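You operate a simulated robot arm through the tools that you are given. There is no shell and no other tool.

You run a simulated robot arm. Do the job below in one go: nothing can be reset, and whatever is moved stays where it is left.

Task
Lift the folded frame onto the battens, scour the dried glue off the jig bed, then lay the frame back.
Fine: lay it square on the bed; put the yellow scouring pad back. What is to be rubbed or washed off counts as gone when no trace of it is left.
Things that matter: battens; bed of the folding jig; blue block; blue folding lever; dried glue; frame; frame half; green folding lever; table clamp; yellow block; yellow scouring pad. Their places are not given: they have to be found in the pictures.

The check looks at the end state, three seconds after you hand in, the way a careful person would. Anything else that was tipped, shoved, dropped, spilled or broken makes it a failure.

Robot
A 7-joint arm with a two-finger parallel gripper, fixed in place. Base frame: the origin is on the floor under the middle of its stand, x ahead of it, y to its left, z up; the work surface is at about z = 100.9. Readings come in cm, degrees, newtons and seconds.
With the tool pointing down near the work surface it reaches from about 28 to 86 cm from the base axis. Its first joint turns from -143.0 to 143.0 degrees. Payload 3 kg.
The tool frame sits at the grasp point between the pads (the TCP): z along the fingers, y along the line on which they close. The tips reach 3 cm beyond it. Largest opening 9.4 cm; finger width 2.8, thickness 1; the body of the gripper, 5 by 9.6 cm, starts 5.5 cm behind the TCP.
Orientation is told as [roll, pitch, yaw] about the base's x, y, z axes, in that order, counted from this pose: with the fingers straight down and closing along the base's y, the tool's x points along the base's -x, its y along +y and its z along -z.

Tools
- The arm moves only by the tool send_rows. Its argument "series" is a list of rows, each an object (a shift or turn left out is 0, a gripper value left out holds the last) with "angular": the turn, a rotation vector about the tool's x, y, z in degrees, a list of three; "linear": the shift along the tool's x, y, z in cm, a list of three; "hand": the finger opening in cm, from 0 to 9.4. In form: [{"angular": [rx, ry, rz], "linear": [tx, ty, tz], "hand": hand}, ...]. A call has 1 to 20 rows; each row is the pose to reach, as a shift and turn from the pose commanded when the call began, along the tool's axes at that moment. Rows are played at 5 a second. More than 5 cm and 8.6 degrees between two rows, or a gripper value outside its range, and nothing of the call is played. A pose out of reach is approached as far as the arm can. The call stops where the force on the tool passes 40 N (or 10 N more than at its start, if that is more) or the arm is blocked; 0.2 s more then pass. Each finger travels about 7.2 cm/s and halts on what it meets, pressing with about 33 N; the grip force reading is that of the motor and also rises with nothing between the fingers. The clock runs only during rows and for 0.2 s after the last one: add rows that repeat a pose to give the fingers time. It gives the time, the measured TCP pose, the force on the tool (base axes), the opening and the grip force at its end, in the units of the frame above (readings bear some noise), with the torque about the TCP (base axes, N m) and any sound that the robot's microphone picked up, and new pictures: "views" is both (left out), scene, wrist or none.
- Cameras (640 x 400 px; columns grow to the right, rows downward): "scene" is fixed at [21.8, -50.02, 177.06]; the picture's right is [0.86, -0.51, 0.00], its down [-0.41, -0.69, -0.60] and it looks along [0.31, 0.51, -0.80] (base axes); focal length 320 px, centre (320, 200). "wrist" rides on the gripper at [7.6, 1.4, -10.3] in the tool frame; the picture's right is [-0.18, 0.98, 0.00], its down [-0.75, -0.14, -0.64] and it looks along [-0.63, -0.12, 0.77] (tool axes); focal length 243 px, centre (320, 200).
- point_at(camera, pixels): for up to 12 pixels [column, row] of the newest picture of that camera ("zoom" is the newest enlarged one), the place [x, y, z] in the base frame of the surface seen there, good to about 0.2 cm. It takes no simulated time.
- close_up(camera, box): a new picture of the part [left, top, right, bottom] of that camera's present view, enlarged. It takes no simulated time.
- hand_in(): hands the job in; it is judged then, once.

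Unless the task says otherwise, let go and move clear before handing in.

The tools are called after "Request:" as name(argument=value, ...) on one line, values as JSON. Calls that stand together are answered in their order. send_rows: Moves the arm, as the interface text tells. Its arguments: {"type":"object","properties":{"series":{"type":"array","items":{"type":"object","properties":{"angular":{"type":"array","items":{"type":"number"}},"linear":{"type":"array","items":{"type":"number"}},"hand":{"type":"number"}}}},"views":{"type":"string","enum":["both","scene","wrist","none"]}},"required":["series"]} The other tools are called the same way: point_at (camera, pixels) gives the place of the surface under pixels of a picture; close_up (camera, box) takes an enlarged picture of a part of a camera's view; hand_in () hands the job in.

At the start:

```text
t: 0.0
position: [50.34, 22.2, 124.36]
tcp_rot: [-0.1, 0.0, 0.0]
force: [1.0, 0.4, 0.2]
torque: [-0.01, 0.0, 0.02]
finger_gap: 9.41
finger_force: 0.0
```

scene: 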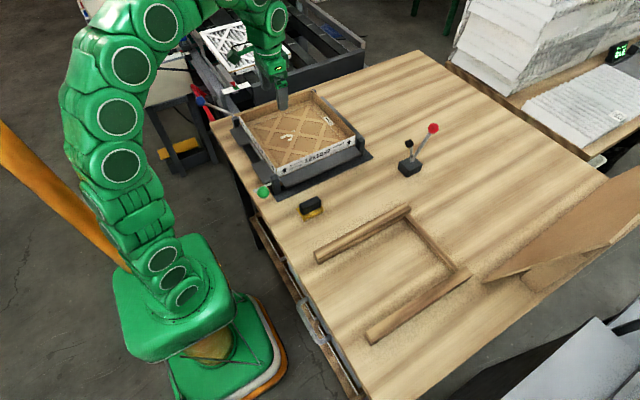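
wrist: 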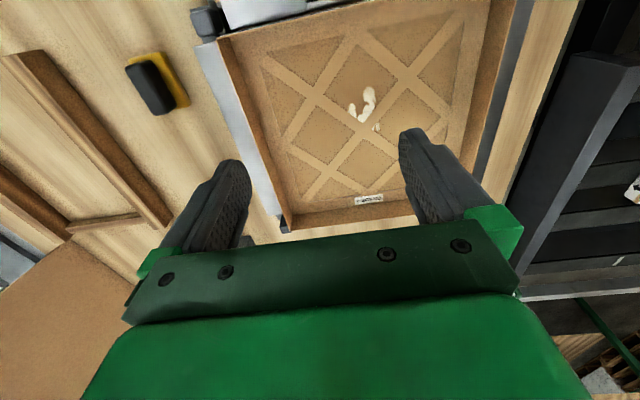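

The scene picture shows the jig with a frame around (300,135), with white glue inside at about (290,137), the yellow pad at (311,207) and the battens at (390,270). I'll look closer before moving.

Request:
close_up(camera="scene", box=[190, 70, 390, 230])

Request:
close_up(camera="wrist", box=[180, 0, 580, 250])

Request:
close_up(camera="scene", box=[290, 100, 490, 360])

```text
2.50 times, centred on (290, 150) of scene
```

zoom: 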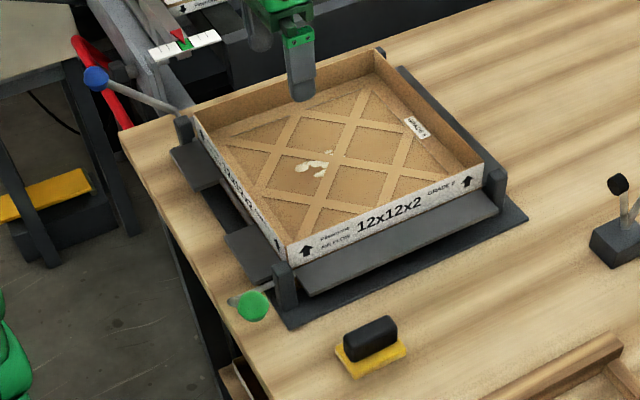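

```text
1.60 times, centred on (380, 125) of wrist
```

zoom: 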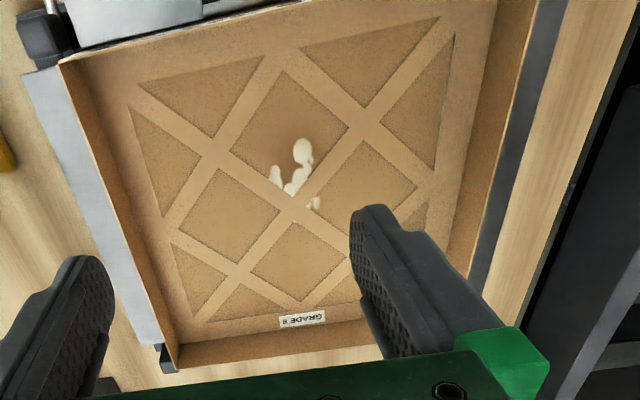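

```text
1.54 times, centred on (390, 230) of scene
```

zoom: 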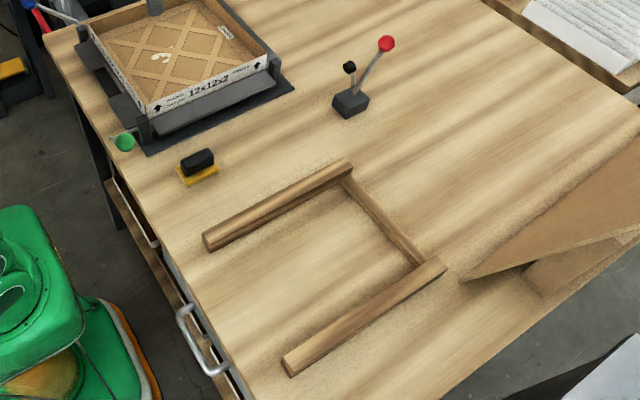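

The zooms show a 12x12x2 tray-shaped frame in the jig with glue visible through its lattice openings. I'll measure the key points on the frame, jig, pad, battens and clamp.

Request:
point_at(camera="scene", pixels=[[241, 117], [278, 165], [357, 146], [314, 90], [279, 177], [359, 155], [290, 137], [300, 115], [311, 202], [311, 213], [263, 192], [201, 101]])

Request:
point_at(camera="scene", pixels=[[318, 257], [409, 209], [370, 338], [470, 273], [415, 215], [458, 266], [405, 165], [433, 128], [408, 144], [490, 280], [560, 230], [610, 245]])

Request:
close_up(camera="scene", box=[225, 80, 325, 143])

Request:
close_up(camera="scene", box=[240, 140, 340, 220])

Request:
close_up(camera="scene", box=[180, 80, 260, 140])

Request:
close_up(camera="scene", box=[310, 80, 390, 180])

Request:
close_up(camera="wrist", box=[160, 0, 360, 125])

```text
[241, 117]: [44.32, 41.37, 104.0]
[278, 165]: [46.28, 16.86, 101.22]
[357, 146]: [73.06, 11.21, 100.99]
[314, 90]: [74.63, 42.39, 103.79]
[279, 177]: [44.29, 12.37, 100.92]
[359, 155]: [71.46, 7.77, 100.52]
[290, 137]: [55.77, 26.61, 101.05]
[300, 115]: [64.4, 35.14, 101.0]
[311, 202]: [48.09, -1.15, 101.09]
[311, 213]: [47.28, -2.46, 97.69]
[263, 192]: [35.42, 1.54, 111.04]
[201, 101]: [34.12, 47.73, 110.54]
```

```text
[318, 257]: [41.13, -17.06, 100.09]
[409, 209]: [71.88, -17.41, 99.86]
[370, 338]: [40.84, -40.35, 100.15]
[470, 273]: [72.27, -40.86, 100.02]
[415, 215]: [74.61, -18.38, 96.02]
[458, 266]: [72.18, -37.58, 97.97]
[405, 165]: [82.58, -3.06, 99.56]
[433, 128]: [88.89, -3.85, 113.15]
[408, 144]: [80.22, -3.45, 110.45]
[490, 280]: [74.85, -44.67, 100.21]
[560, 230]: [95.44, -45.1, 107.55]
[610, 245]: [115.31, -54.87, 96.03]
```

```text
6.35 times, centred on (275, 112) of scene
```

zoom: 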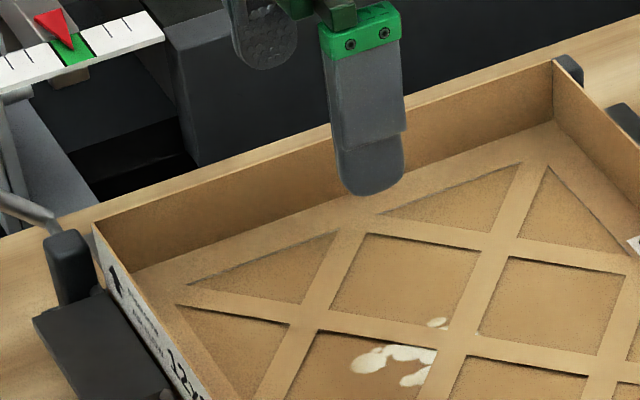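

```text
5.00 times, centred on (290, 180) of scene
```

zoom: 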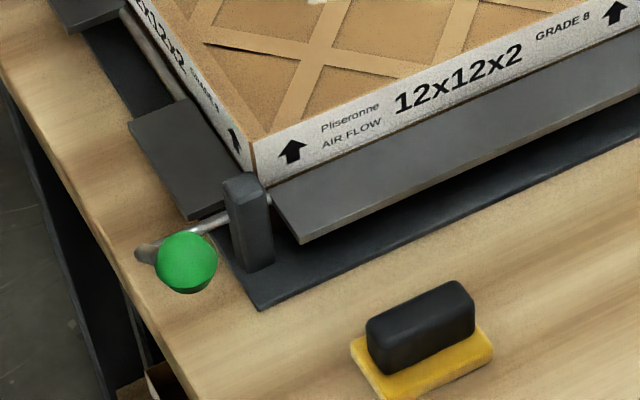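

```text
6.67 times, centred on (220, 110) of scene
```

zoom: 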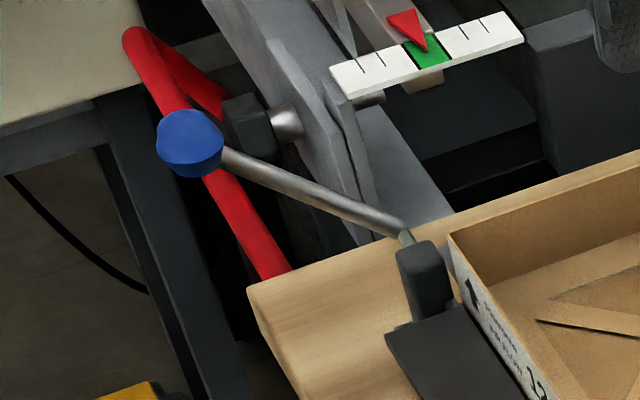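

```text
4.00 times, centred on (350, 130) of scene
```

zoom: 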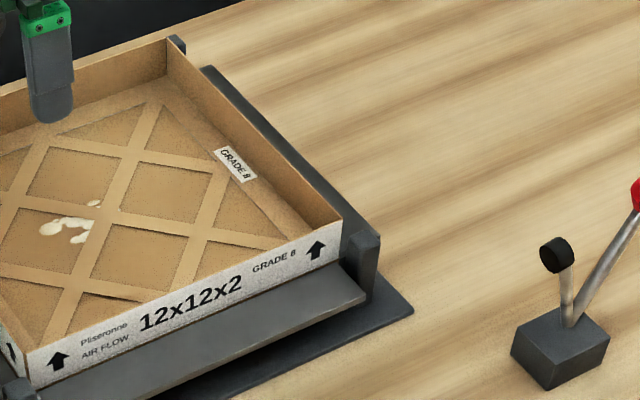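

```text
3.20 times, centred on (260, 62) of wrist
```

zoom: 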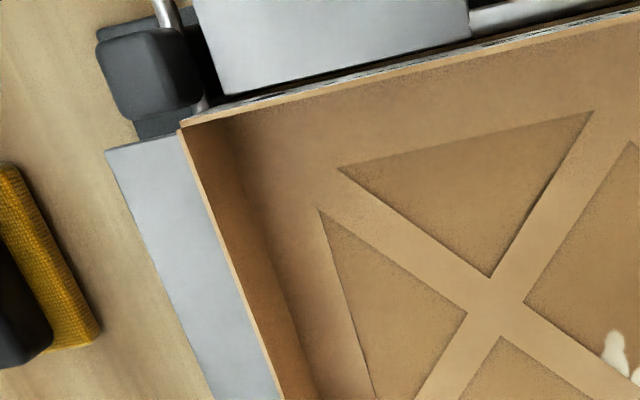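

The heights suggest the table is near z=96 and the bed near 101. I'll check bare table and jig parts with more points.

Request:
point_at(camera="scene", pixels=[[380, 190], [350, 215], [400, 260], [440, 200], [372, 157], [330, 165], [280, 200], [256, 165], [283, 158], [330, 155], [356, 140], [297, 150]])

Request:
close_up(camera="scene", box=[225, 80, 385, 205])

```text
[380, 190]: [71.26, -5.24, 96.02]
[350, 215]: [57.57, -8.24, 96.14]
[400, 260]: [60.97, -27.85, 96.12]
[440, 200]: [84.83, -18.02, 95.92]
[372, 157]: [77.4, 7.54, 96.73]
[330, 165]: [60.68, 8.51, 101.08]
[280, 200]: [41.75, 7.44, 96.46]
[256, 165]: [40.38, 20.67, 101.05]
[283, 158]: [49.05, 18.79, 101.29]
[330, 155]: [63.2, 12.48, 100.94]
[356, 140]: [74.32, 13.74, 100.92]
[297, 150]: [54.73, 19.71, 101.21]
```

```text
3.20 times, centred on (305, 142) of scene
```

zoom: 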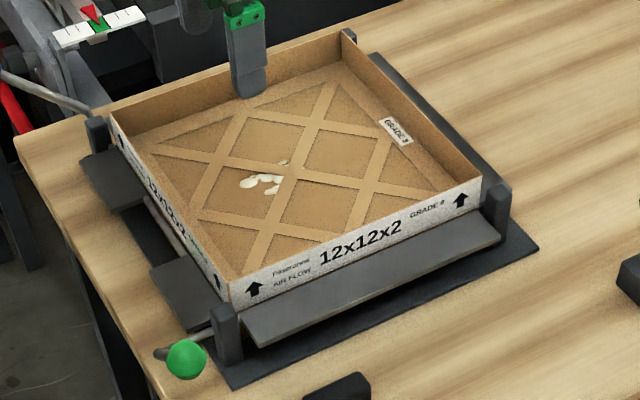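

Table top is at z≈96.0, jig plate 96.5, bed plane ≈101. I'll measure the frame's rim corners and flaps in the zoom at (229,282), (479,180), (345,48), (112,122).

Request:
point_at(camera="zoom", pixels=[[230, 283], [478, 181], [345, 47], [111, 122], [231, 305], [478, 203], [170, 200], [400, 120], [230, 85], [355, 230], [180, 285], [110, 180]])

Request:
point_at(camera="zoom", pixels=[[225, 310], [497, 195], [97, 125], [348, 35], [270, 185], [240, 160], [300, 160], [330, 235], [430, 215], [265, 225], [340, 90], [205, 250]])

Request:
point_at(camera="wrist", pixels=[[218, 38], [286, 225], [508, 20], [480, 180], [310, 215], [250, 130], [365, 100], [376, 128], [330, 60], [370, 196], [295, 15], [240, 180]])

```text
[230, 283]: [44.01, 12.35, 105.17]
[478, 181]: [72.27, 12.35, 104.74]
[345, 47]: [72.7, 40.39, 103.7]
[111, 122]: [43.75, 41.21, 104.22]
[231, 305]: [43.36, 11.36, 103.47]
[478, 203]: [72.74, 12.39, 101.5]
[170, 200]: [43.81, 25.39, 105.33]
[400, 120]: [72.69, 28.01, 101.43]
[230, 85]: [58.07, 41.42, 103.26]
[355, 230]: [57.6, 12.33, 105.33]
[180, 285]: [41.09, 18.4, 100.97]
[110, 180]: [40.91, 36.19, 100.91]
```

```text
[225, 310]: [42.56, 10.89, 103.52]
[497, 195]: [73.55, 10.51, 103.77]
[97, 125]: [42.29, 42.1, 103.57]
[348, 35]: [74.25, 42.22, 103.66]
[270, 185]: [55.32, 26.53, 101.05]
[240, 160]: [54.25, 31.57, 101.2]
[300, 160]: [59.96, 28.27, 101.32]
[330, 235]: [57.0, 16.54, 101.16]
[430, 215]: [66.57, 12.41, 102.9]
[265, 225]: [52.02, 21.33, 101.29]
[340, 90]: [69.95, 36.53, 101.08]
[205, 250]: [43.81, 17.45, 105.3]
```

```text
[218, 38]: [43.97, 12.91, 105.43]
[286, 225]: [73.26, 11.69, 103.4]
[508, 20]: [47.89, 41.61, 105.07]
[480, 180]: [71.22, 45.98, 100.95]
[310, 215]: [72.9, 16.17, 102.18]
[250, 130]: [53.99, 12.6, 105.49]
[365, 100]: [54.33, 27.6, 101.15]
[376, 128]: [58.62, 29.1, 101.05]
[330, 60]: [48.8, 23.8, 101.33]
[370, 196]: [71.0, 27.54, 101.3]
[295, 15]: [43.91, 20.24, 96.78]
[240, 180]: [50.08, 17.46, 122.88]
```

Frame spans x≈43.8–73, y≈12.3–41.6, rim z≈105.4, with corner posts topping at ≈103.6. I'll look closer at the battens, the leaning cardboard at (560,240) and the pad before moving.

Request:
close_up(camera="scene", box=[440, 160, 640, 320])

Request:
close_up(camera="scene", box=[300, 190, 500, 350])

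Request:
close_up(camera="wrist", box=[0, 30, 240, 180])

Request:
close_up(camera="scene", box=[140, 0, 380, 150])

Request:
close_up(camera="scene", box=[290, 185, 340, 225])

```text
2.50 times, centred on (540, 240) of scene
```

zoom: 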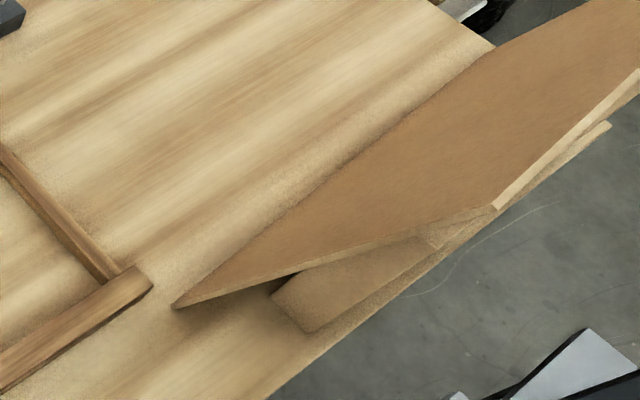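

```text
2.50 times, centred on (400, 270) of scene
```

zoom: 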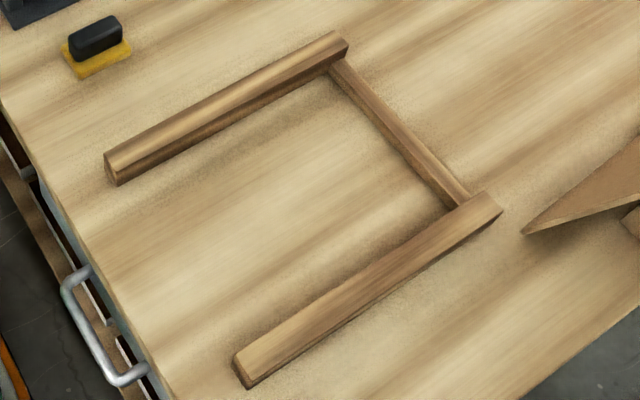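

```text
2.67 times, centred on (120, 105) of wrist
```

zoom: 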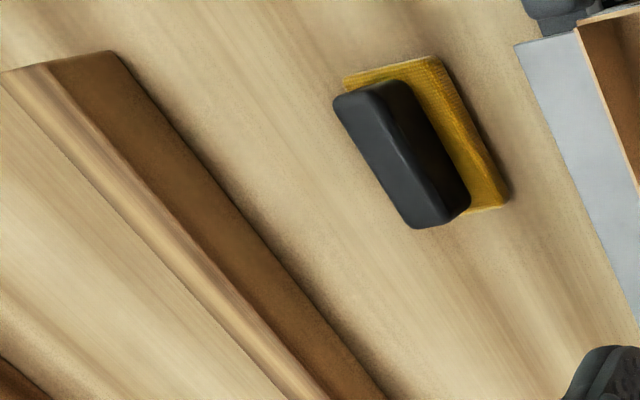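

```text
2.67 times, centred on (260, 75) of scene
```

zoom: 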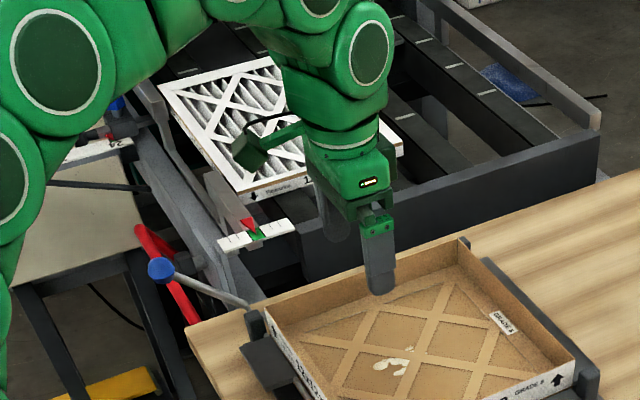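

```text
10.00 times, centred on (315, 205) of scene
```

zoom: 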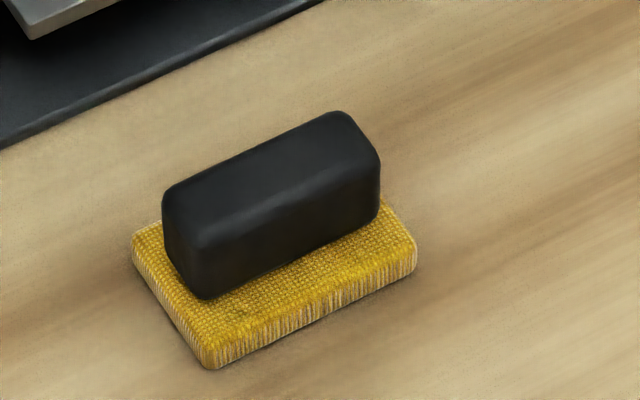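

The last zoom shows the pad clearly: handle top corners about (165,185), (210,250), (380,155), (330,112), and yellow base corners (132,240), (210,365), (417,265). Measuring these.

Request:
point_at(camera="zoom", pixels=[[175, 195], [210, 240], [370, 160], [330, 120], [270, 175], [140, 243], [208, 345], [412, 245], [390, 215], [300, 265], [210, 290], [300, 300]])

Request:
point_at(camera="scene", pixels=[[480, 277], [484, 281], [500, 270], [316, 250], [318, 262], [409, 207], [410, 217], [366, 333], [371, 344], [465, 268], [472, 273], [420, 300]])

```text
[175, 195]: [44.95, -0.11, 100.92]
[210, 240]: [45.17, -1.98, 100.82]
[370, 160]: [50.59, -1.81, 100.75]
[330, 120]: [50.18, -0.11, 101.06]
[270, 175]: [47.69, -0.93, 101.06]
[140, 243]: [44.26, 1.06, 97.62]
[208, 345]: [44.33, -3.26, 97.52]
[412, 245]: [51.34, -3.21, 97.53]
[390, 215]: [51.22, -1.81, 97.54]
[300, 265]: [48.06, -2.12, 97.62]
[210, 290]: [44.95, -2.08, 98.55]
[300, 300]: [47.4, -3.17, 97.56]
```

```text
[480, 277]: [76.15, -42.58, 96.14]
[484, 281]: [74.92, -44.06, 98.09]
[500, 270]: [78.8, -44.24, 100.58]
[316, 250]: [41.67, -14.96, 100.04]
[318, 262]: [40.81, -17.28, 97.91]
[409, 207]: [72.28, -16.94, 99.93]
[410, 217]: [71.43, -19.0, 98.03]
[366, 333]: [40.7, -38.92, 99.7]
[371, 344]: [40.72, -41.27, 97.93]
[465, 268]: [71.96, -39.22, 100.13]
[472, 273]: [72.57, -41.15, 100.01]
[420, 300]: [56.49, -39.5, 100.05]
```

The pad is axis-aligned (base x 44.1–51.5, y −3.3–1.1; handle y −2.2–0.1, z to 101.1), and the battens run along x with tops at z≈100. I'll move above the middle of the frame's −y wall (x≈58.4, y≈12.5) to grip it there.

Request:
send_rows(series=[{"linear": [-1.35, -1.6, 1.8], "hand": 5}, {"linear": [-2.7, -3.2, 3.5], "hand": 5}, {"linear": [-4.0, -4.8, 5.3], "hand": 5}, {"linear": [-5.4, -6.4, 7.1], "hand": 5}, {"linear": [-6.7, -8.0, 8.9], "hand": 5}, {"linear": [-8.06, -9.6, 10.3], "hand": 5}, {"linear": [-8.06, -9.6, 10.3], "hand": 5}])

```text
t: 1.6
position: [58.44, 12.34, 114.15]
tcp_rot: [0.1, 0.0, -0.1]
force: [0.2, 0.1, 0.5]
torque: [0.02, 0.0, -0.01]
finger_gap: 5.01
finger_force: 0.0
```

scene: 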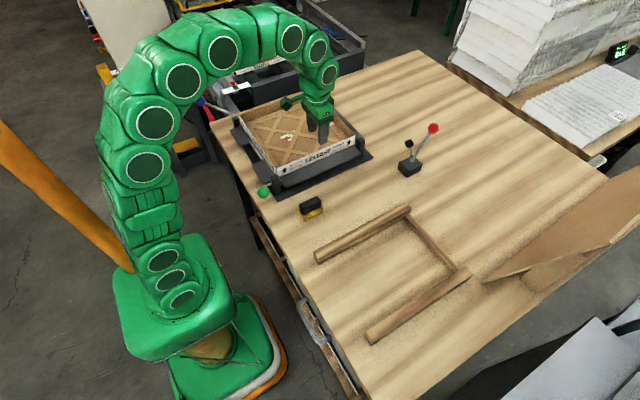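
wrist: 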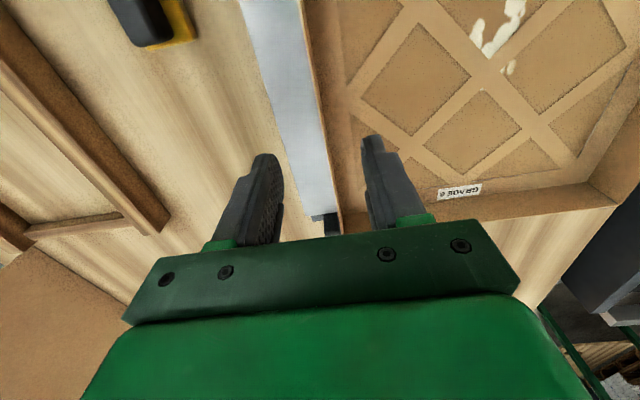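

The gripper straddles the −y wall; the rim runs from (300,0) to (335,210) in the wrist view. I'll zoom to locate the wall faces.

Request:
close_up(camera="wrist", box=[270, 0, 430, 100])

```text
4.00 times, centred on (350, 50) of wrist
```

zoom: 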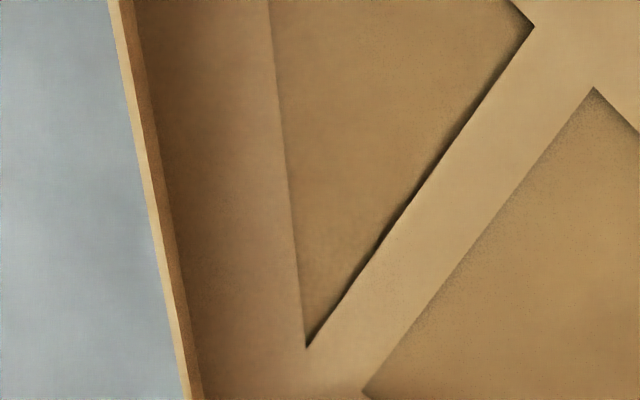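

Request:
point_at(camera="zoom", pixels=[[146, 170], [142, 170], [152, 170], [160, 230], [168, 230], [176, 330], [200, 200], [240, 200], [320, 200], [480, 180], [560, 250], [80, 200]])

```text
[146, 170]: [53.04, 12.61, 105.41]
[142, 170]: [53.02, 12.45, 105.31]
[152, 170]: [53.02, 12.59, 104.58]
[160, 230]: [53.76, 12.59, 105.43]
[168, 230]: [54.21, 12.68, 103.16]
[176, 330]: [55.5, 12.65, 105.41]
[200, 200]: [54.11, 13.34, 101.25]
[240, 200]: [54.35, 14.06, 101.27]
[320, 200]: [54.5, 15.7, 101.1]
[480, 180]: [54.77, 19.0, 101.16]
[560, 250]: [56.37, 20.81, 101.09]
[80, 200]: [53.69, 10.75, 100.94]
```

The wall is 0.3 cm thick, centred on y≈12.5, with its rim at z=105.4 and the frame floor at 101.25. I'll descend to TCP z≈104.8 so the tips stay above the floor.

Request:
send_rows(series=[{"linear": [0, 0.05, 2]}, {"linear": [0, 0.05, 4]}, {"linear": [0, 0.05, 6]}, {"linear": [0, 0.05, 7.5]}, {"linear": [0, 0.05, 8.5]}, {"linear": [0, 0.05, 9.2]}, {"linear": [0, 0.05, 9.2]}])

```text
t: 3.2
position: [58.49, 12.5, 104.85]
tcp_rot: [0.0, 0.0, 0.0]
force: [-0.1, 0.6, 0.0]
torque: [-0.01, -0.02, -0.01]
finger_gap: 5.0
finger_force: 0.0
```

scene: 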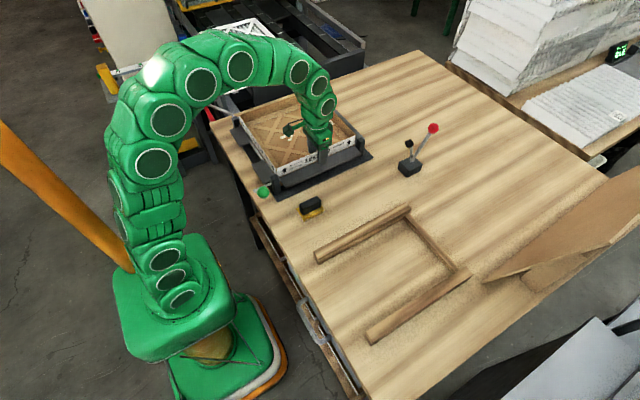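
wrist: 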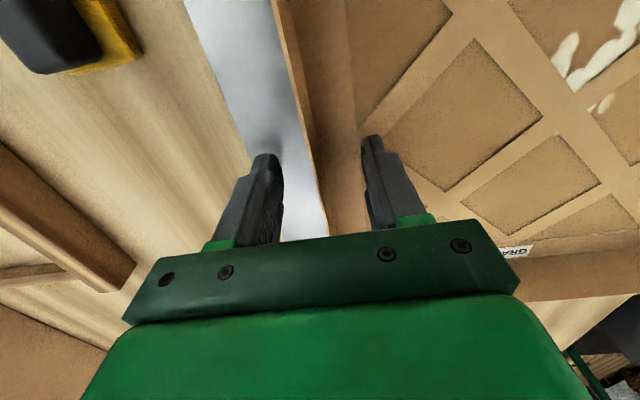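

Fingers are on both sides of the wall with no contact force. Closing the fingers on the wall now.

Request:
send_rows(series=[{"hand": 3}, {"hand": 1.5}, {"hand": 0.6}, {"hand": 0}, {"hand": 0}, {"hand": 0}, {"hand": 0}])

```text
t: 4.8
position: [58.47, 12.46, 104.96]
tcp_rot: [0.0, 0.0, 0.1]
force: [-0.3, -0.5, 1.0]
torque: [0.0, 0.0, 0.06]
finger_gap: 0.62
finger_force: 32.9
```

scene: 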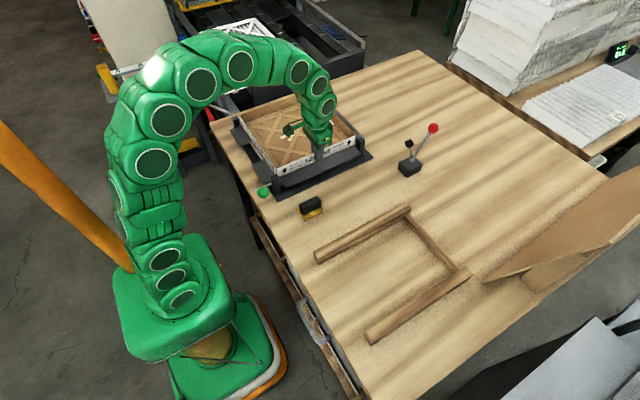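
wrist: 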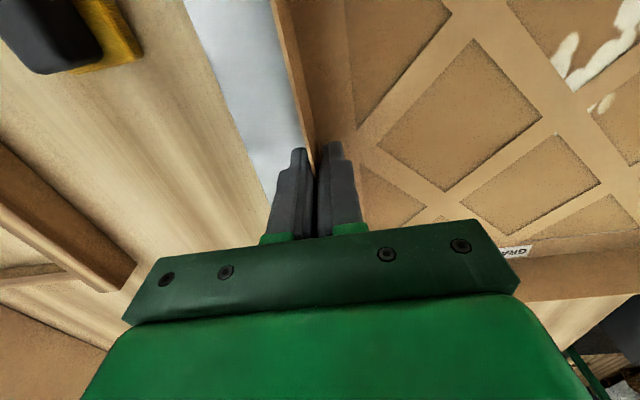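

The grip holds at 0.62 cm with 33 N. I'll lift 2 cm slowly and check how the frame hangs.

Request:
send_rows(series=[{"linear": [0, 0, -0.3], "hand": 0}, {"linear": [0, 0, -0.6]}, {"linear": [0, 0, -1.0]}, {"linear": [0, 0, -1.5]}, {"linear": [0, 0, -2.0]}, {"linear": [0, 0, -2.0]}])

```text
t: 6.2
position: [58.45, 12.62, 106.93]
tcp_rot: [0.1, -0.1, -0.1]
force: [-0.1, 0.0, -0.2]
torque: [-0.05, 0.01, -0.01]
finger_gap: 0.65
finger_force: 33.0
```

scene: 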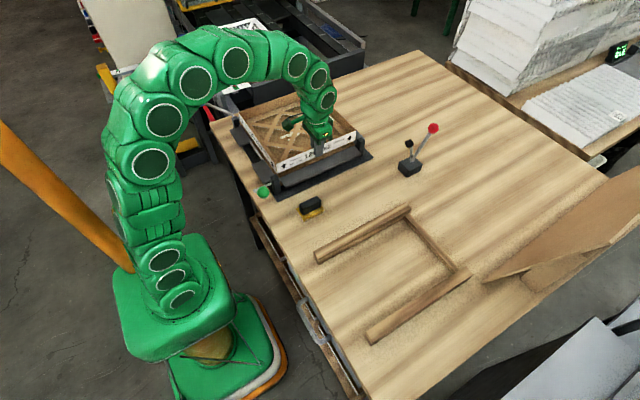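
wrist: 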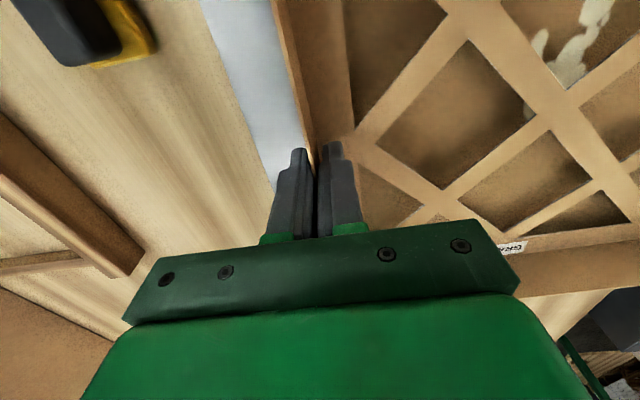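

The frame is rising with the gripper. I'll check that it hangs level by measuring lattice and rim points.

Request:
close_up(camera="scene", box=[225, 80, 385, 205])

Request:
point_at(camera="wrist", pixels=[[400, 110], [520, 70], [480, 185], [590, 190], [630, 100], [340, 90], [520, 262], [290, 60]])

```text
3.20 times, centred on (305, 142) of scene
```

zoom: 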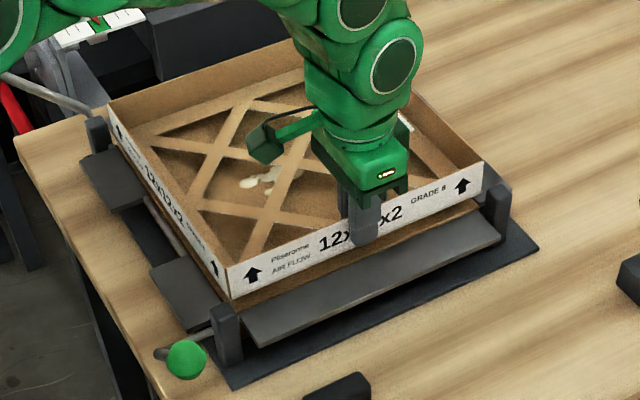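

```text
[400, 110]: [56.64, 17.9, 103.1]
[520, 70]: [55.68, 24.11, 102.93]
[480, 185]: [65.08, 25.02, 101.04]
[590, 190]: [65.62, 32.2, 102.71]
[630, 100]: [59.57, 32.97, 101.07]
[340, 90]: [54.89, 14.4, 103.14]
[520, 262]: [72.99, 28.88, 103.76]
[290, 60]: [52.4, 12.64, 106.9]
```

Lattice heights 103.1 near the grip to 102.7 at the far side show only about 1° sag, which is fine. I'll lift 10 cm more to clear levers and posts.

Request:
send_rows(series=[{"linear": [0, 0, -1]}, {"linear": [0, 0, -2.5]}, {"linear": [0, 0, -4]}, {"linear": [0, 0, -5.5]}, {"linear": [0, 0, -7]}, {"linear": [0, 0, -8.5]}, {"linear": [0, 0, -10]}, {"linear": [0, 0, -10.5]}, {"linear": [0, 0, -10.5]}])

```text
t: 8.2
position: [58.35, 12.53, 117.3]
tcp_rot: [0.0, 0.1, -0.1]
force: [0.0, 0.0, -0.2]
torque: [-0.07, 0.0, 0.01]
finger_gap: 0.64
finger_force: 33.0
```

scene: 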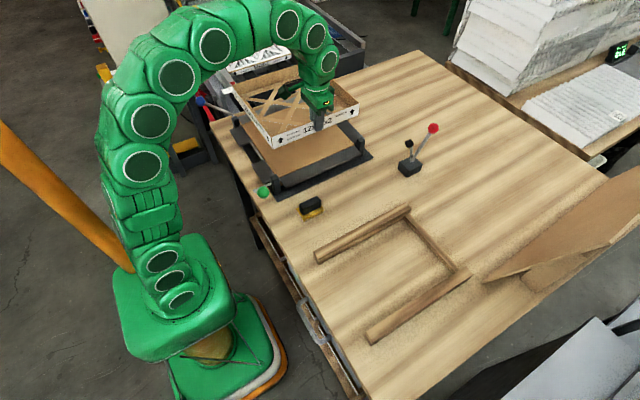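
wrist: 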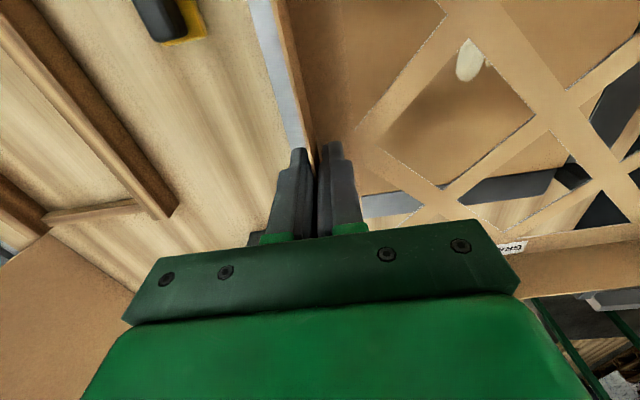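

The frame is clear at about z=113. I'll carry it toward −y over the battens in two legs.

Request:
send_rows(series=[{"linear": [0.05, -1, 0]}, {"linear": [0.1, -2.5, 0]}, {"linear": [0.2, -4.5, 0]}, {"linear": [0.3, -6.5, 0]}, {"linear": [0.4, -8.5, 0]}, {"linear": [0.5, -10.5, 0]}, {"linear": [0.6, -12.5, 0]}, {"linear": [0.7, -14.5, 0]}, {"linear": [0.8, -16.5, 0]}, {"linear": [0.9, -18.5, 0]}, {"linear": [1.0, -20.5, 0]}, {"linear": [1.1, -22.5, 0]}, {"linear": [1.2, -24.5, 0]}, {"linear": [1.2, -26.5, 0]}, {"linear": [1.2, -28, 0]}, {"linear": [1.2, -28.5, 0]}, {"linear": [1.2, -28.5, 0]}], views="both")

```text
t: 11.8
position: [57.1, -15.96, 117.26]
tcp_rot: [0.0, 0.0, 0.0]
force: [-0.8, -0.3, 0.1]
torque: [-0.08, 0.01, 0.0]
finger_gap: 0.62
finger_force: 33.1
```

scene: 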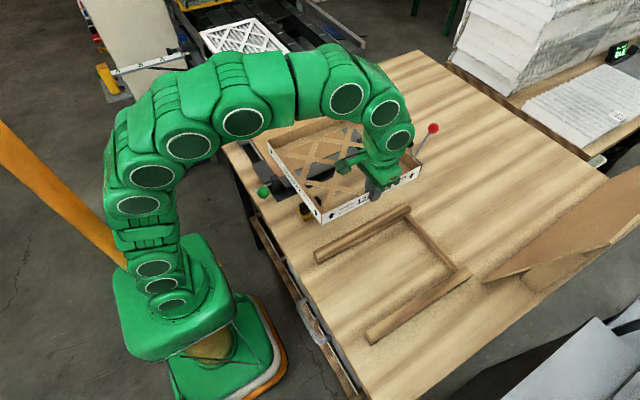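
wrist: 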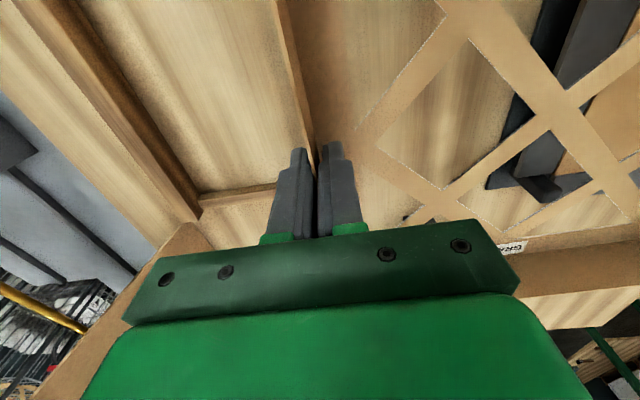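

The frame carries steadily with no contact. Second leg: on to y≈−42.5, x≈56.

Request:
send_rows(series=[{"linear": [0.05, -1, 0]}, {"linear": [0.1, -2.5, 0]}, {"linear": [0.2, -4.5, 0]}, {"linear": [0.3, -6.5, 0]}, {"linear": [0.4, -8.5, 0]}, {"linear": [0.5, -10.5, 0]}, {"linear": [0.6, -12.5, 0]}, {"linear": [0.7, -14.5, 0]}, {"linear": [0.8, -16.5, 0]}, {"linear": [0.9, -18.5, 0]}, {"linear": [1.0, -20.5, 0]}, {"linear": [1.1, -22.5, 0]}, {"linear": [1.1, -24.5, 0]}, {"linear": [1.1, -26, 0]}, {"linear": [1.1, -26.5, 0]}, {"linear": [1.1, -26.5, 0]}])

```text
t: 15.2
position: [56.03, -42.42, 117.31]
tcp_rot: [0.0, 0.1, 0.0]
force: [-0.5, -0.6, -0.8]
torque: [-0.05, -0.01, 0.01]
finger_gap: 0.67
finger_force: 33.3
```

scene: 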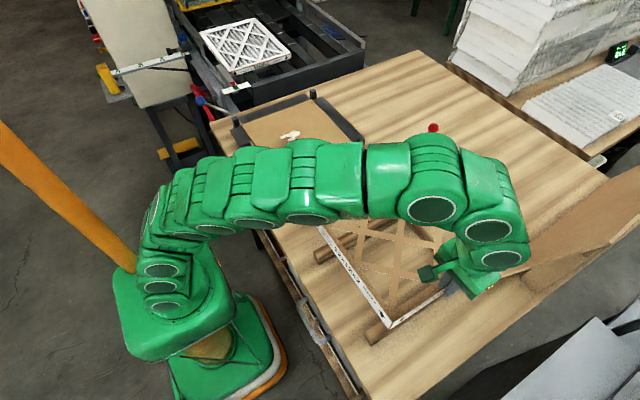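
wrist: 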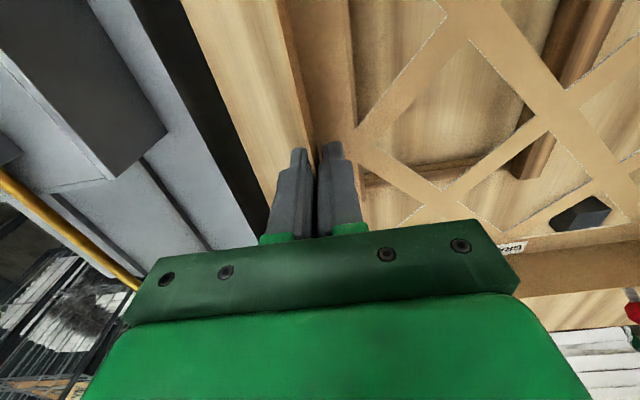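

The frame is above the battens. I'll lower to TCP z≈105 first, then check heights before the final touch.

Request:
send_rows(series=[{"linear": [0, 0, 1]}, {"linear": [0, 0, 2.5]}, {"linear": [0, 0, 4]}, {"linear": [0, 0, 5.5]}, {"linear": [0, 0, 7]}, {"linear": [0, 0, 8.5]}, {"linear": [0, 0, 10]}, {"linear": [0, 0, 11]}, {"linear": [0, 0, 11.7]}, {"linear": [0, 0, 12]}, {"linear": [0, 0, 12]}])

```text
t: 17.6
position: [56.02, -42.56, 105.38]
tcp_rot: [0.0, 0.0, 0.0]
force: [0.7, -0.1, -0.7]
torque: [-0.03, 0.03, 0.01]
finger_gap: 0.67
finger_force: 33.1
```

scene: 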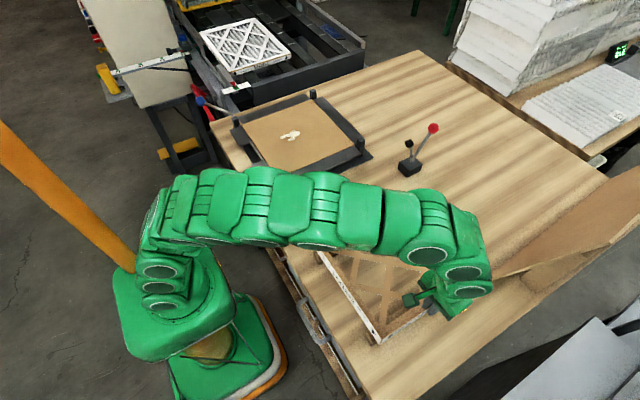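
wrist: 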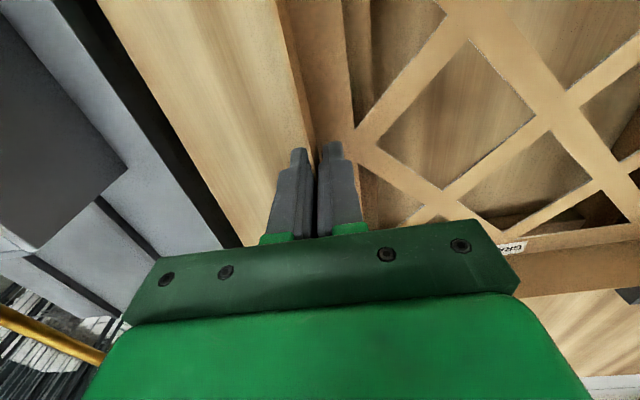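

No contact yet at TCP z 105.4; the frame bottom near the grip is ≈101.4 against batten tops at 100.0. I'll lower gently another 1.25 cm.

Request:
send_rows(series=[{"linear": [0, 0, 0.3]}, {"linear": [0, 0, 0.6]}, {"linear": [0, 0, 0.8]}, {"linear": [0, 0, 1.0]}, {"linear": [0, 0, 1.15]}, {"linear": [0, 0, 1.25]}, {"linear": [0, 0, 1.25]}])

```text
t: 19.2
position: [56.01, -42.43, 104.14]
tcp_rot: [0.0, 0.1, -0.1]
force: [0.0, 0.4, 0.4]
torque: [0.04, 0.0, -0.01]
finger_gap: 0.64
finger_force: 32.6
```

scene: 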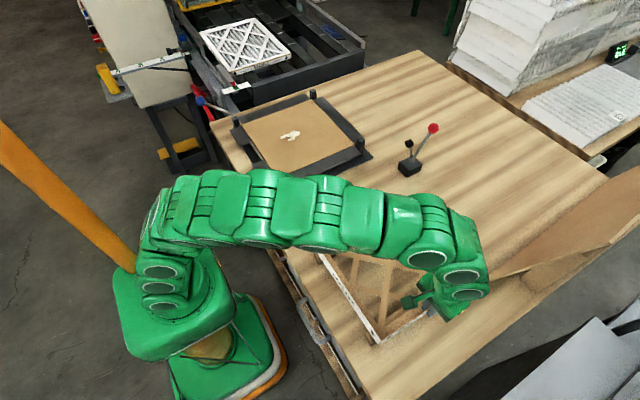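
wrist: 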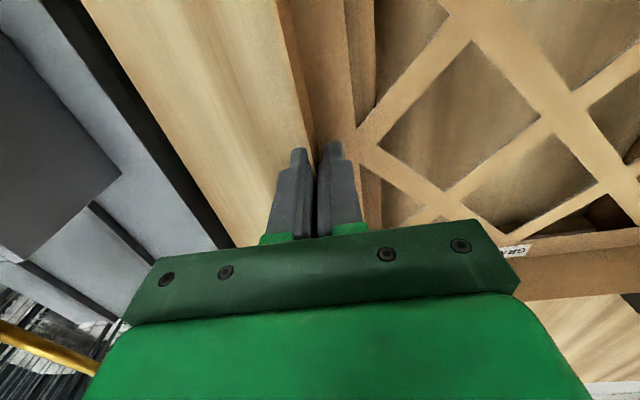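

The torque sign flipped to +0.04, suggesting the far side rests on a batten. I'll check lattice heights before release.

Request:
point_at(camera="wrist", pixels=[[330, 60], [400, 110], [540, 85], [490, 185], [600, 188], [625, 65], [470, 30], [290, 70]])

```text
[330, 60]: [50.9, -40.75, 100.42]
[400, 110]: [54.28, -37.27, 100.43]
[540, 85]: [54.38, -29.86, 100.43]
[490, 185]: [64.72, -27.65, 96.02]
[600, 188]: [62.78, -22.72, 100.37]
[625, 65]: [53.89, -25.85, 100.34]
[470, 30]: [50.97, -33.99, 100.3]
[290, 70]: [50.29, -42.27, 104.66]
```

The lattice is level at z≈100.4 everywhere, so the frame rests on the battens. Releasing and then rising straight up.

Request:
send_rows(series=[{"linear": [0, 0, 0], "hand": 1.2}, {"linear": [0, 0, 0], "hand": 2.5}, {"linear": [0, 0, 0], "hand": 3.5}, {"linear": [0, 0, 0], "hand": 3.5}, {"linear": [0, 0, -1.5], "hand": 3.5}, {"linear": [0, 0, -4], "hand": 3.5}, {"linear": [0, 0, -7], "hand": 3.5}, {"linear": [0, 0, -10], "hand": 3.5}, {"linear": [0, 0, -13], "hand": 3.5}, {"linear": [0, 0, -16], "hand": 3.5}, {"linear": [0, 0, -16], "hand": 3.5}])

```text
t: 21.6
position: [55.91, -42.56, 120.23]
tcp_rot: [0.0, 0.0, 0.0]
force: [-0.1, -0.8, -0.2]
torque: [0.01, 0.04, 0.01]
finger_gap: 3.52
finger_force: 0.0
```

scene: 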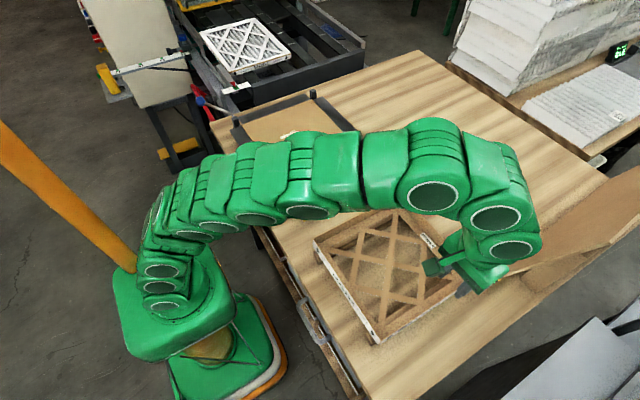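
wrist: 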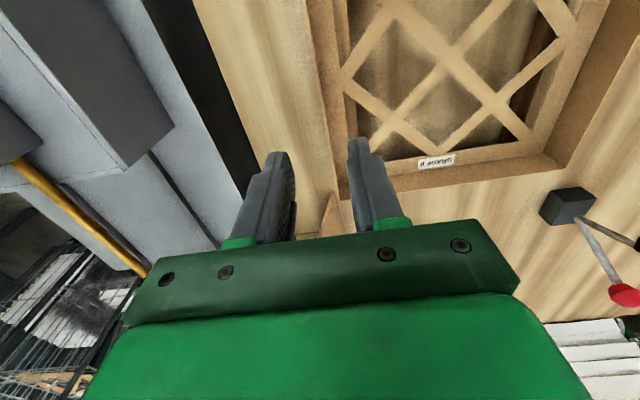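

The frame sits on the battens. Before going to the pad with yaw 0 I must know how far the wrist camera housing (scene ≈(432,268)) sticks out, since the green lever ball at (35.4,1.5,111) will be near.

Request:
close_up(camera="scene", box=[400, 220, 520, 310])

Request:
point_at(camera="scene", pixels=[[424, 263], [427, 270], [433, 276], [437, 265], [445, 263], [430, 267], [260, 190], [263, 186], [266, 192], [263, 196]])

```text
4.44 times, centred on (460, 265) of scene
```

zoom: 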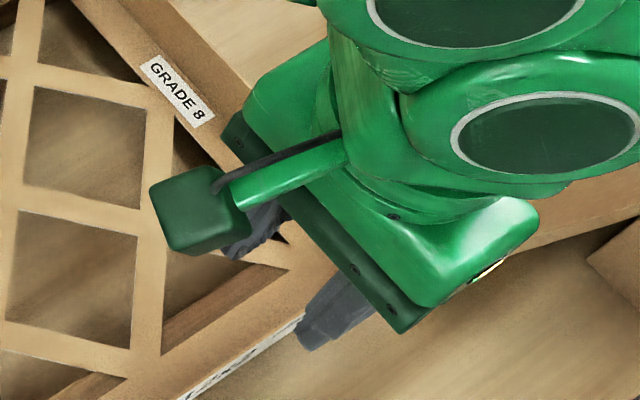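

```text
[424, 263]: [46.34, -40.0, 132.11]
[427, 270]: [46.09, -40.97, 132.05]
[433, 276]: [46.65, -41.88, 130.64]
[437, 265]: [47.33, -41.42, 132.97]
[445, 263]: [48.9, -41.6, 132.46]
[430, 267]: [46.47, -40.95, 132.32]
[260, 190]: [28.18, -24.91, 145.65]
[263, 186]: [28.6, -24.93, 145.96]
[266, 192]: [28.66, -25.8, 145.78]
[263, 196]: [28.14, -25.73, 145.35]
```

The camera housing reaches ≈10 cm toward −x from the TCP at TCP+10 to +13 height, which at the pad centre would pass within 1 cm of the lever ball; gripping the handle 1 cm off-centre at x≈48.75 keeps a safe gap. I'll go above that point.

Request:
send_rows(series=[{"linear": [0.3, 1.5, 0], "hand": 5.5}, {"linear": [0.8, 4.5, 0]}, {"linear": [1.3, 7.5, 0]}, {"linear": [1.8, 10.5, 0]}, {"linear": [2.4, 13.5, 0]}, {"linear": [2.9, 16.5, 0]}, {"linear": [3.4, 19.5, 0]}, {"linear": [3.9, 22.5, 0]}, {"linear": [4.4, 25.5, 0]}, {"linear": [4.9, 28.5, 0]}, {"linear": [5.5, 31.5, 0]}, {"linear": [6.0, 34.5, 0]}, {"linear": [6.6, 37.5, 0]}, {"linear": [7.0, 40, 0]}, {"linear": [7.2, 41.4, 0]}, {"linear": [7.2, 41.4, 2]}, {"linear": [7.2, 41.4, 4]}, {"linear": [7.2, 41.4, 4]}])

```text
t: 25.4
position: [48.84, -1.09, 116.17]
tcp_rot: [0.0, 0.0, 0.0]
force: [0.2, 0.3, -0.7]
torque: [-0.02, 0.0, 0.02]
finger_gap: 5.49
finger_force: 0.0
```

scene: 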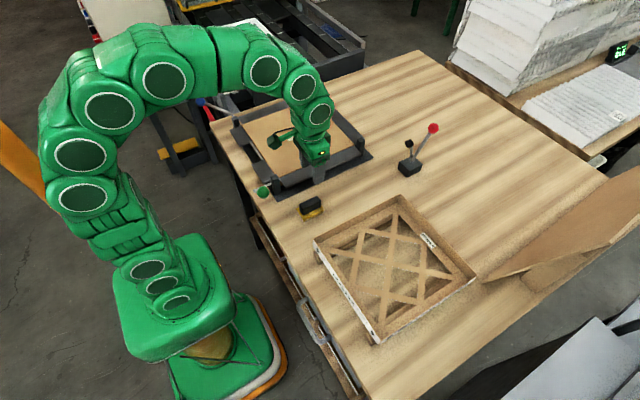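
wrist: 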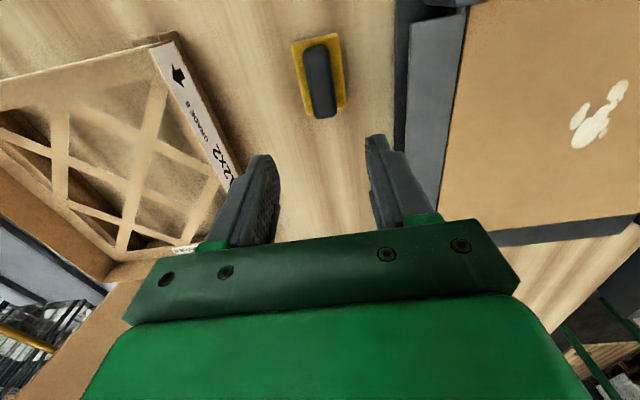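

The frame is well on the battens, and the pad and the full glue patch ((595,115) in the wrist view) are visible. I'll measure the pad again and the glue extents.

Request:
close_up(camera="wrist", box=[540, 60, 640, 160])

Request:
point_at(camera="wrist", pixels=[[306, 50], [330, 48], [317, 115], [334, 108], [320, 80], [297, 45], [338, 38], [345, 100], [312, 112]])

```text
4.00 times, centred on (590, 110) of wrist
```

zoom: 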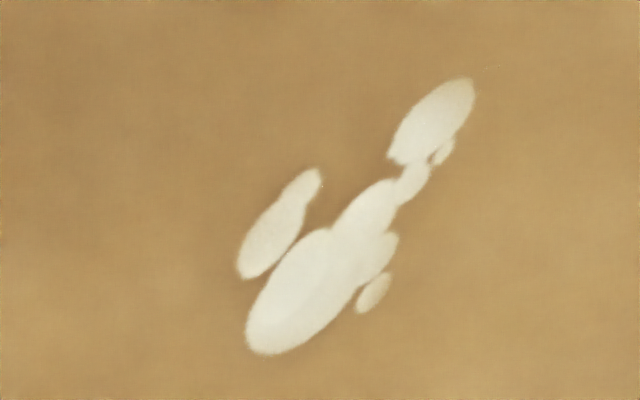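

```text
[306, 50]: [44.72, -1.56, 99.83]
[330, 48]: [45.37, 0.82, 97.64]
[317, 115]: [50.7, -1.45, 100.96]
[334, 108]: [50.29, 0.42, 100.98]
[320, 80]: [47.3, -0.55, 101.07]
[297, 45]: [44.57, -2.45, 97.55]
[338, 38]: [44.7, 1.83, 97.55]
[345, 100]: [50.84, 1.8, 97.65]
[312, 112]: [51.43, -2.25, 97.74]
```

The wrist readings put the pad's y slightly higher than the scene did, so I'll zoom on it for a better edge measurement.

Request:
point_at(camera="zoom", pixels=[[248, 350], [245, 270], [320, 170], [470, 82], [395, 240], [388, 290], [320, 270], [430, 120]])

Request:
close_up(camera="wrist", box=[280, 25, 360, 125])

Request:
close_up(camera="scene", box=[290, 185, 340, 225])

```text
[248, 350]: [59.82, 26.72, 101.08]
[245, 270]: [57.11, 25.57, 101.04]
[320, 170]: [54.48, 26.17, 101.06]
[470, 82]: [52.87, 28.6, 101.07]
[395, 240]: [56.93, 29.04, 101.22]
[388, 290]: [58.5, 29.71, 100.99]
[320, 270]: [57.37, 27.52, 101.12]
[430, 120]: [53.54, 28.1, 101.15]
```

```text
4.00 times, centred on (320, 75) of wrist
```

zoom: 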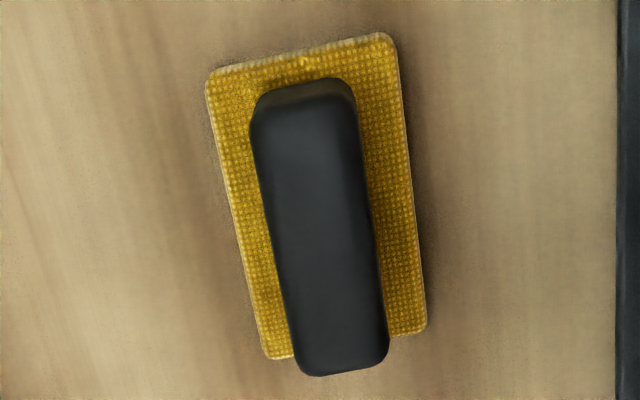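

```text
10.00 times, centred on (315, 205) of scene
```

zoom: 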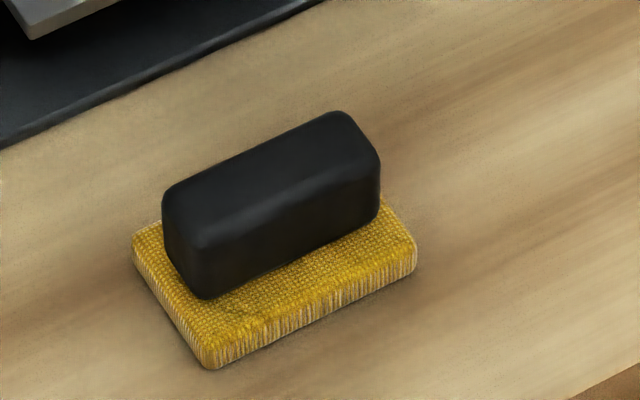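

Request:
point_at(camera="wrist", pixels=[[301, 80], [342, 80], [308, 80], [332, 80], [330, 80], [318, 118], [335, 112], [294, 47], [337, 36], [304, 110], [344, 104]])

Request:
point_at(camera="zoom", pixels=[[250, 200], [290, 165], [240, 160], [175, 250], [140, 240], [410, 240], [212, 340], [200, 300]])

```text
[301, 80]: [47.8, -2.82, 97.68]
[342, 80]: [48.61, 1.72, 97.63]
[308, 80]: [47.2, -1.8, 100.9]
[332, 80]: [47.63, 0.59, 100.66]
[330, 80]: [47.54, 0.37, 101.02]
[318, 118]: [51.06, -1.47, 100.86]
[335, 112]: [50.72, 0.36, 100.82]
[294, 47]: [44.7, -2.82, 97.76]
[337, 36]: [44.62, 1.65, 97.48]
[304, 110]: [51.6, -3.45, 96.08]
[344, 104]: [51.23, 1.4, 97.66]
```

```text
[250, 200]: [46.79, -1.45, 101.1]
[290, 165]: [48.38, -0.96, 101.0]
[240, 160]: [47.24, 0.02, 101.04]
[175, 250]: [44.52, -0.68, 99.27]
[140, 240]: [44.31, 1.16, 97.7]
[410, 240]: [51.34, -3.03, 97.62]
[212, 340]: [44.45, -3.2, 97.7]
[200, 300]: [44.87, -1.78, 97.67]
```

Handle centre averages to y≈−0.8 between the two cameras, with its top at z=101.05 and the yellow base top at 97.65. I'll descend over it with the fingers open to TCP z≈101.2.

Request:
send_rows(series=[{"linear": [0, 0.25, 2]}, {"linear": [0, 0.25, 4.5]}, {"linear": [0, 0.25, 7]}, {"linear": [0, 0.25, 9.5]}, {"linear": [0, 0.25, 11.5]}, {"linear": [0, 0.25, 13]}, {"linear": [0, 0.25, 14]}, {"linear": [0, 0.25, 14.7]}, {"linear": [0, 0.25, 15]}, {"linear": [0, 0.25, 15]}])

```text
t: 27.6
position: [48.95, -0.73, 101.22]
tcp_rot: [0.0, 0.0, 0.0]
force: [0.6, 0.1, 0.5]
torque: [0.02, 0.01, 0.05]
finger_gap: 5.54
finger_force: 0.0
```

scene: 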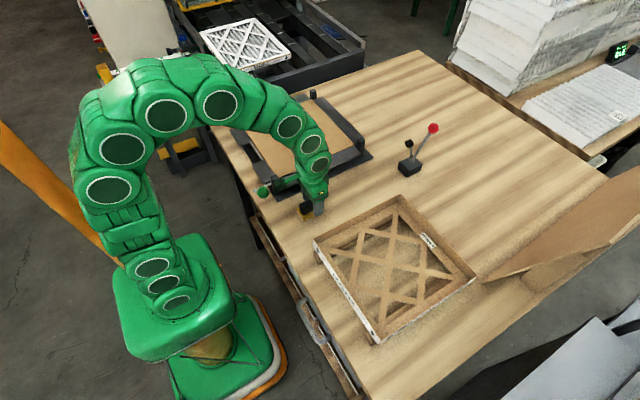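
wrist: 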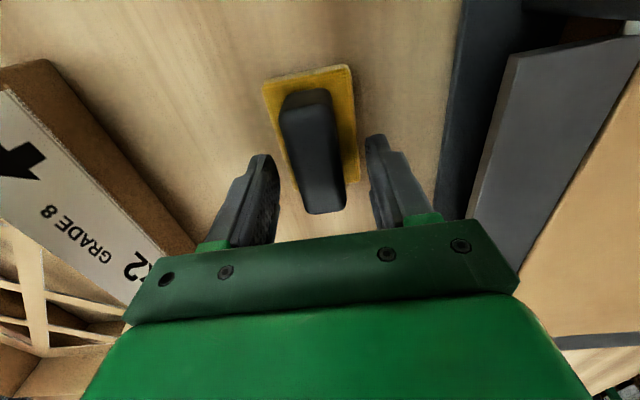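

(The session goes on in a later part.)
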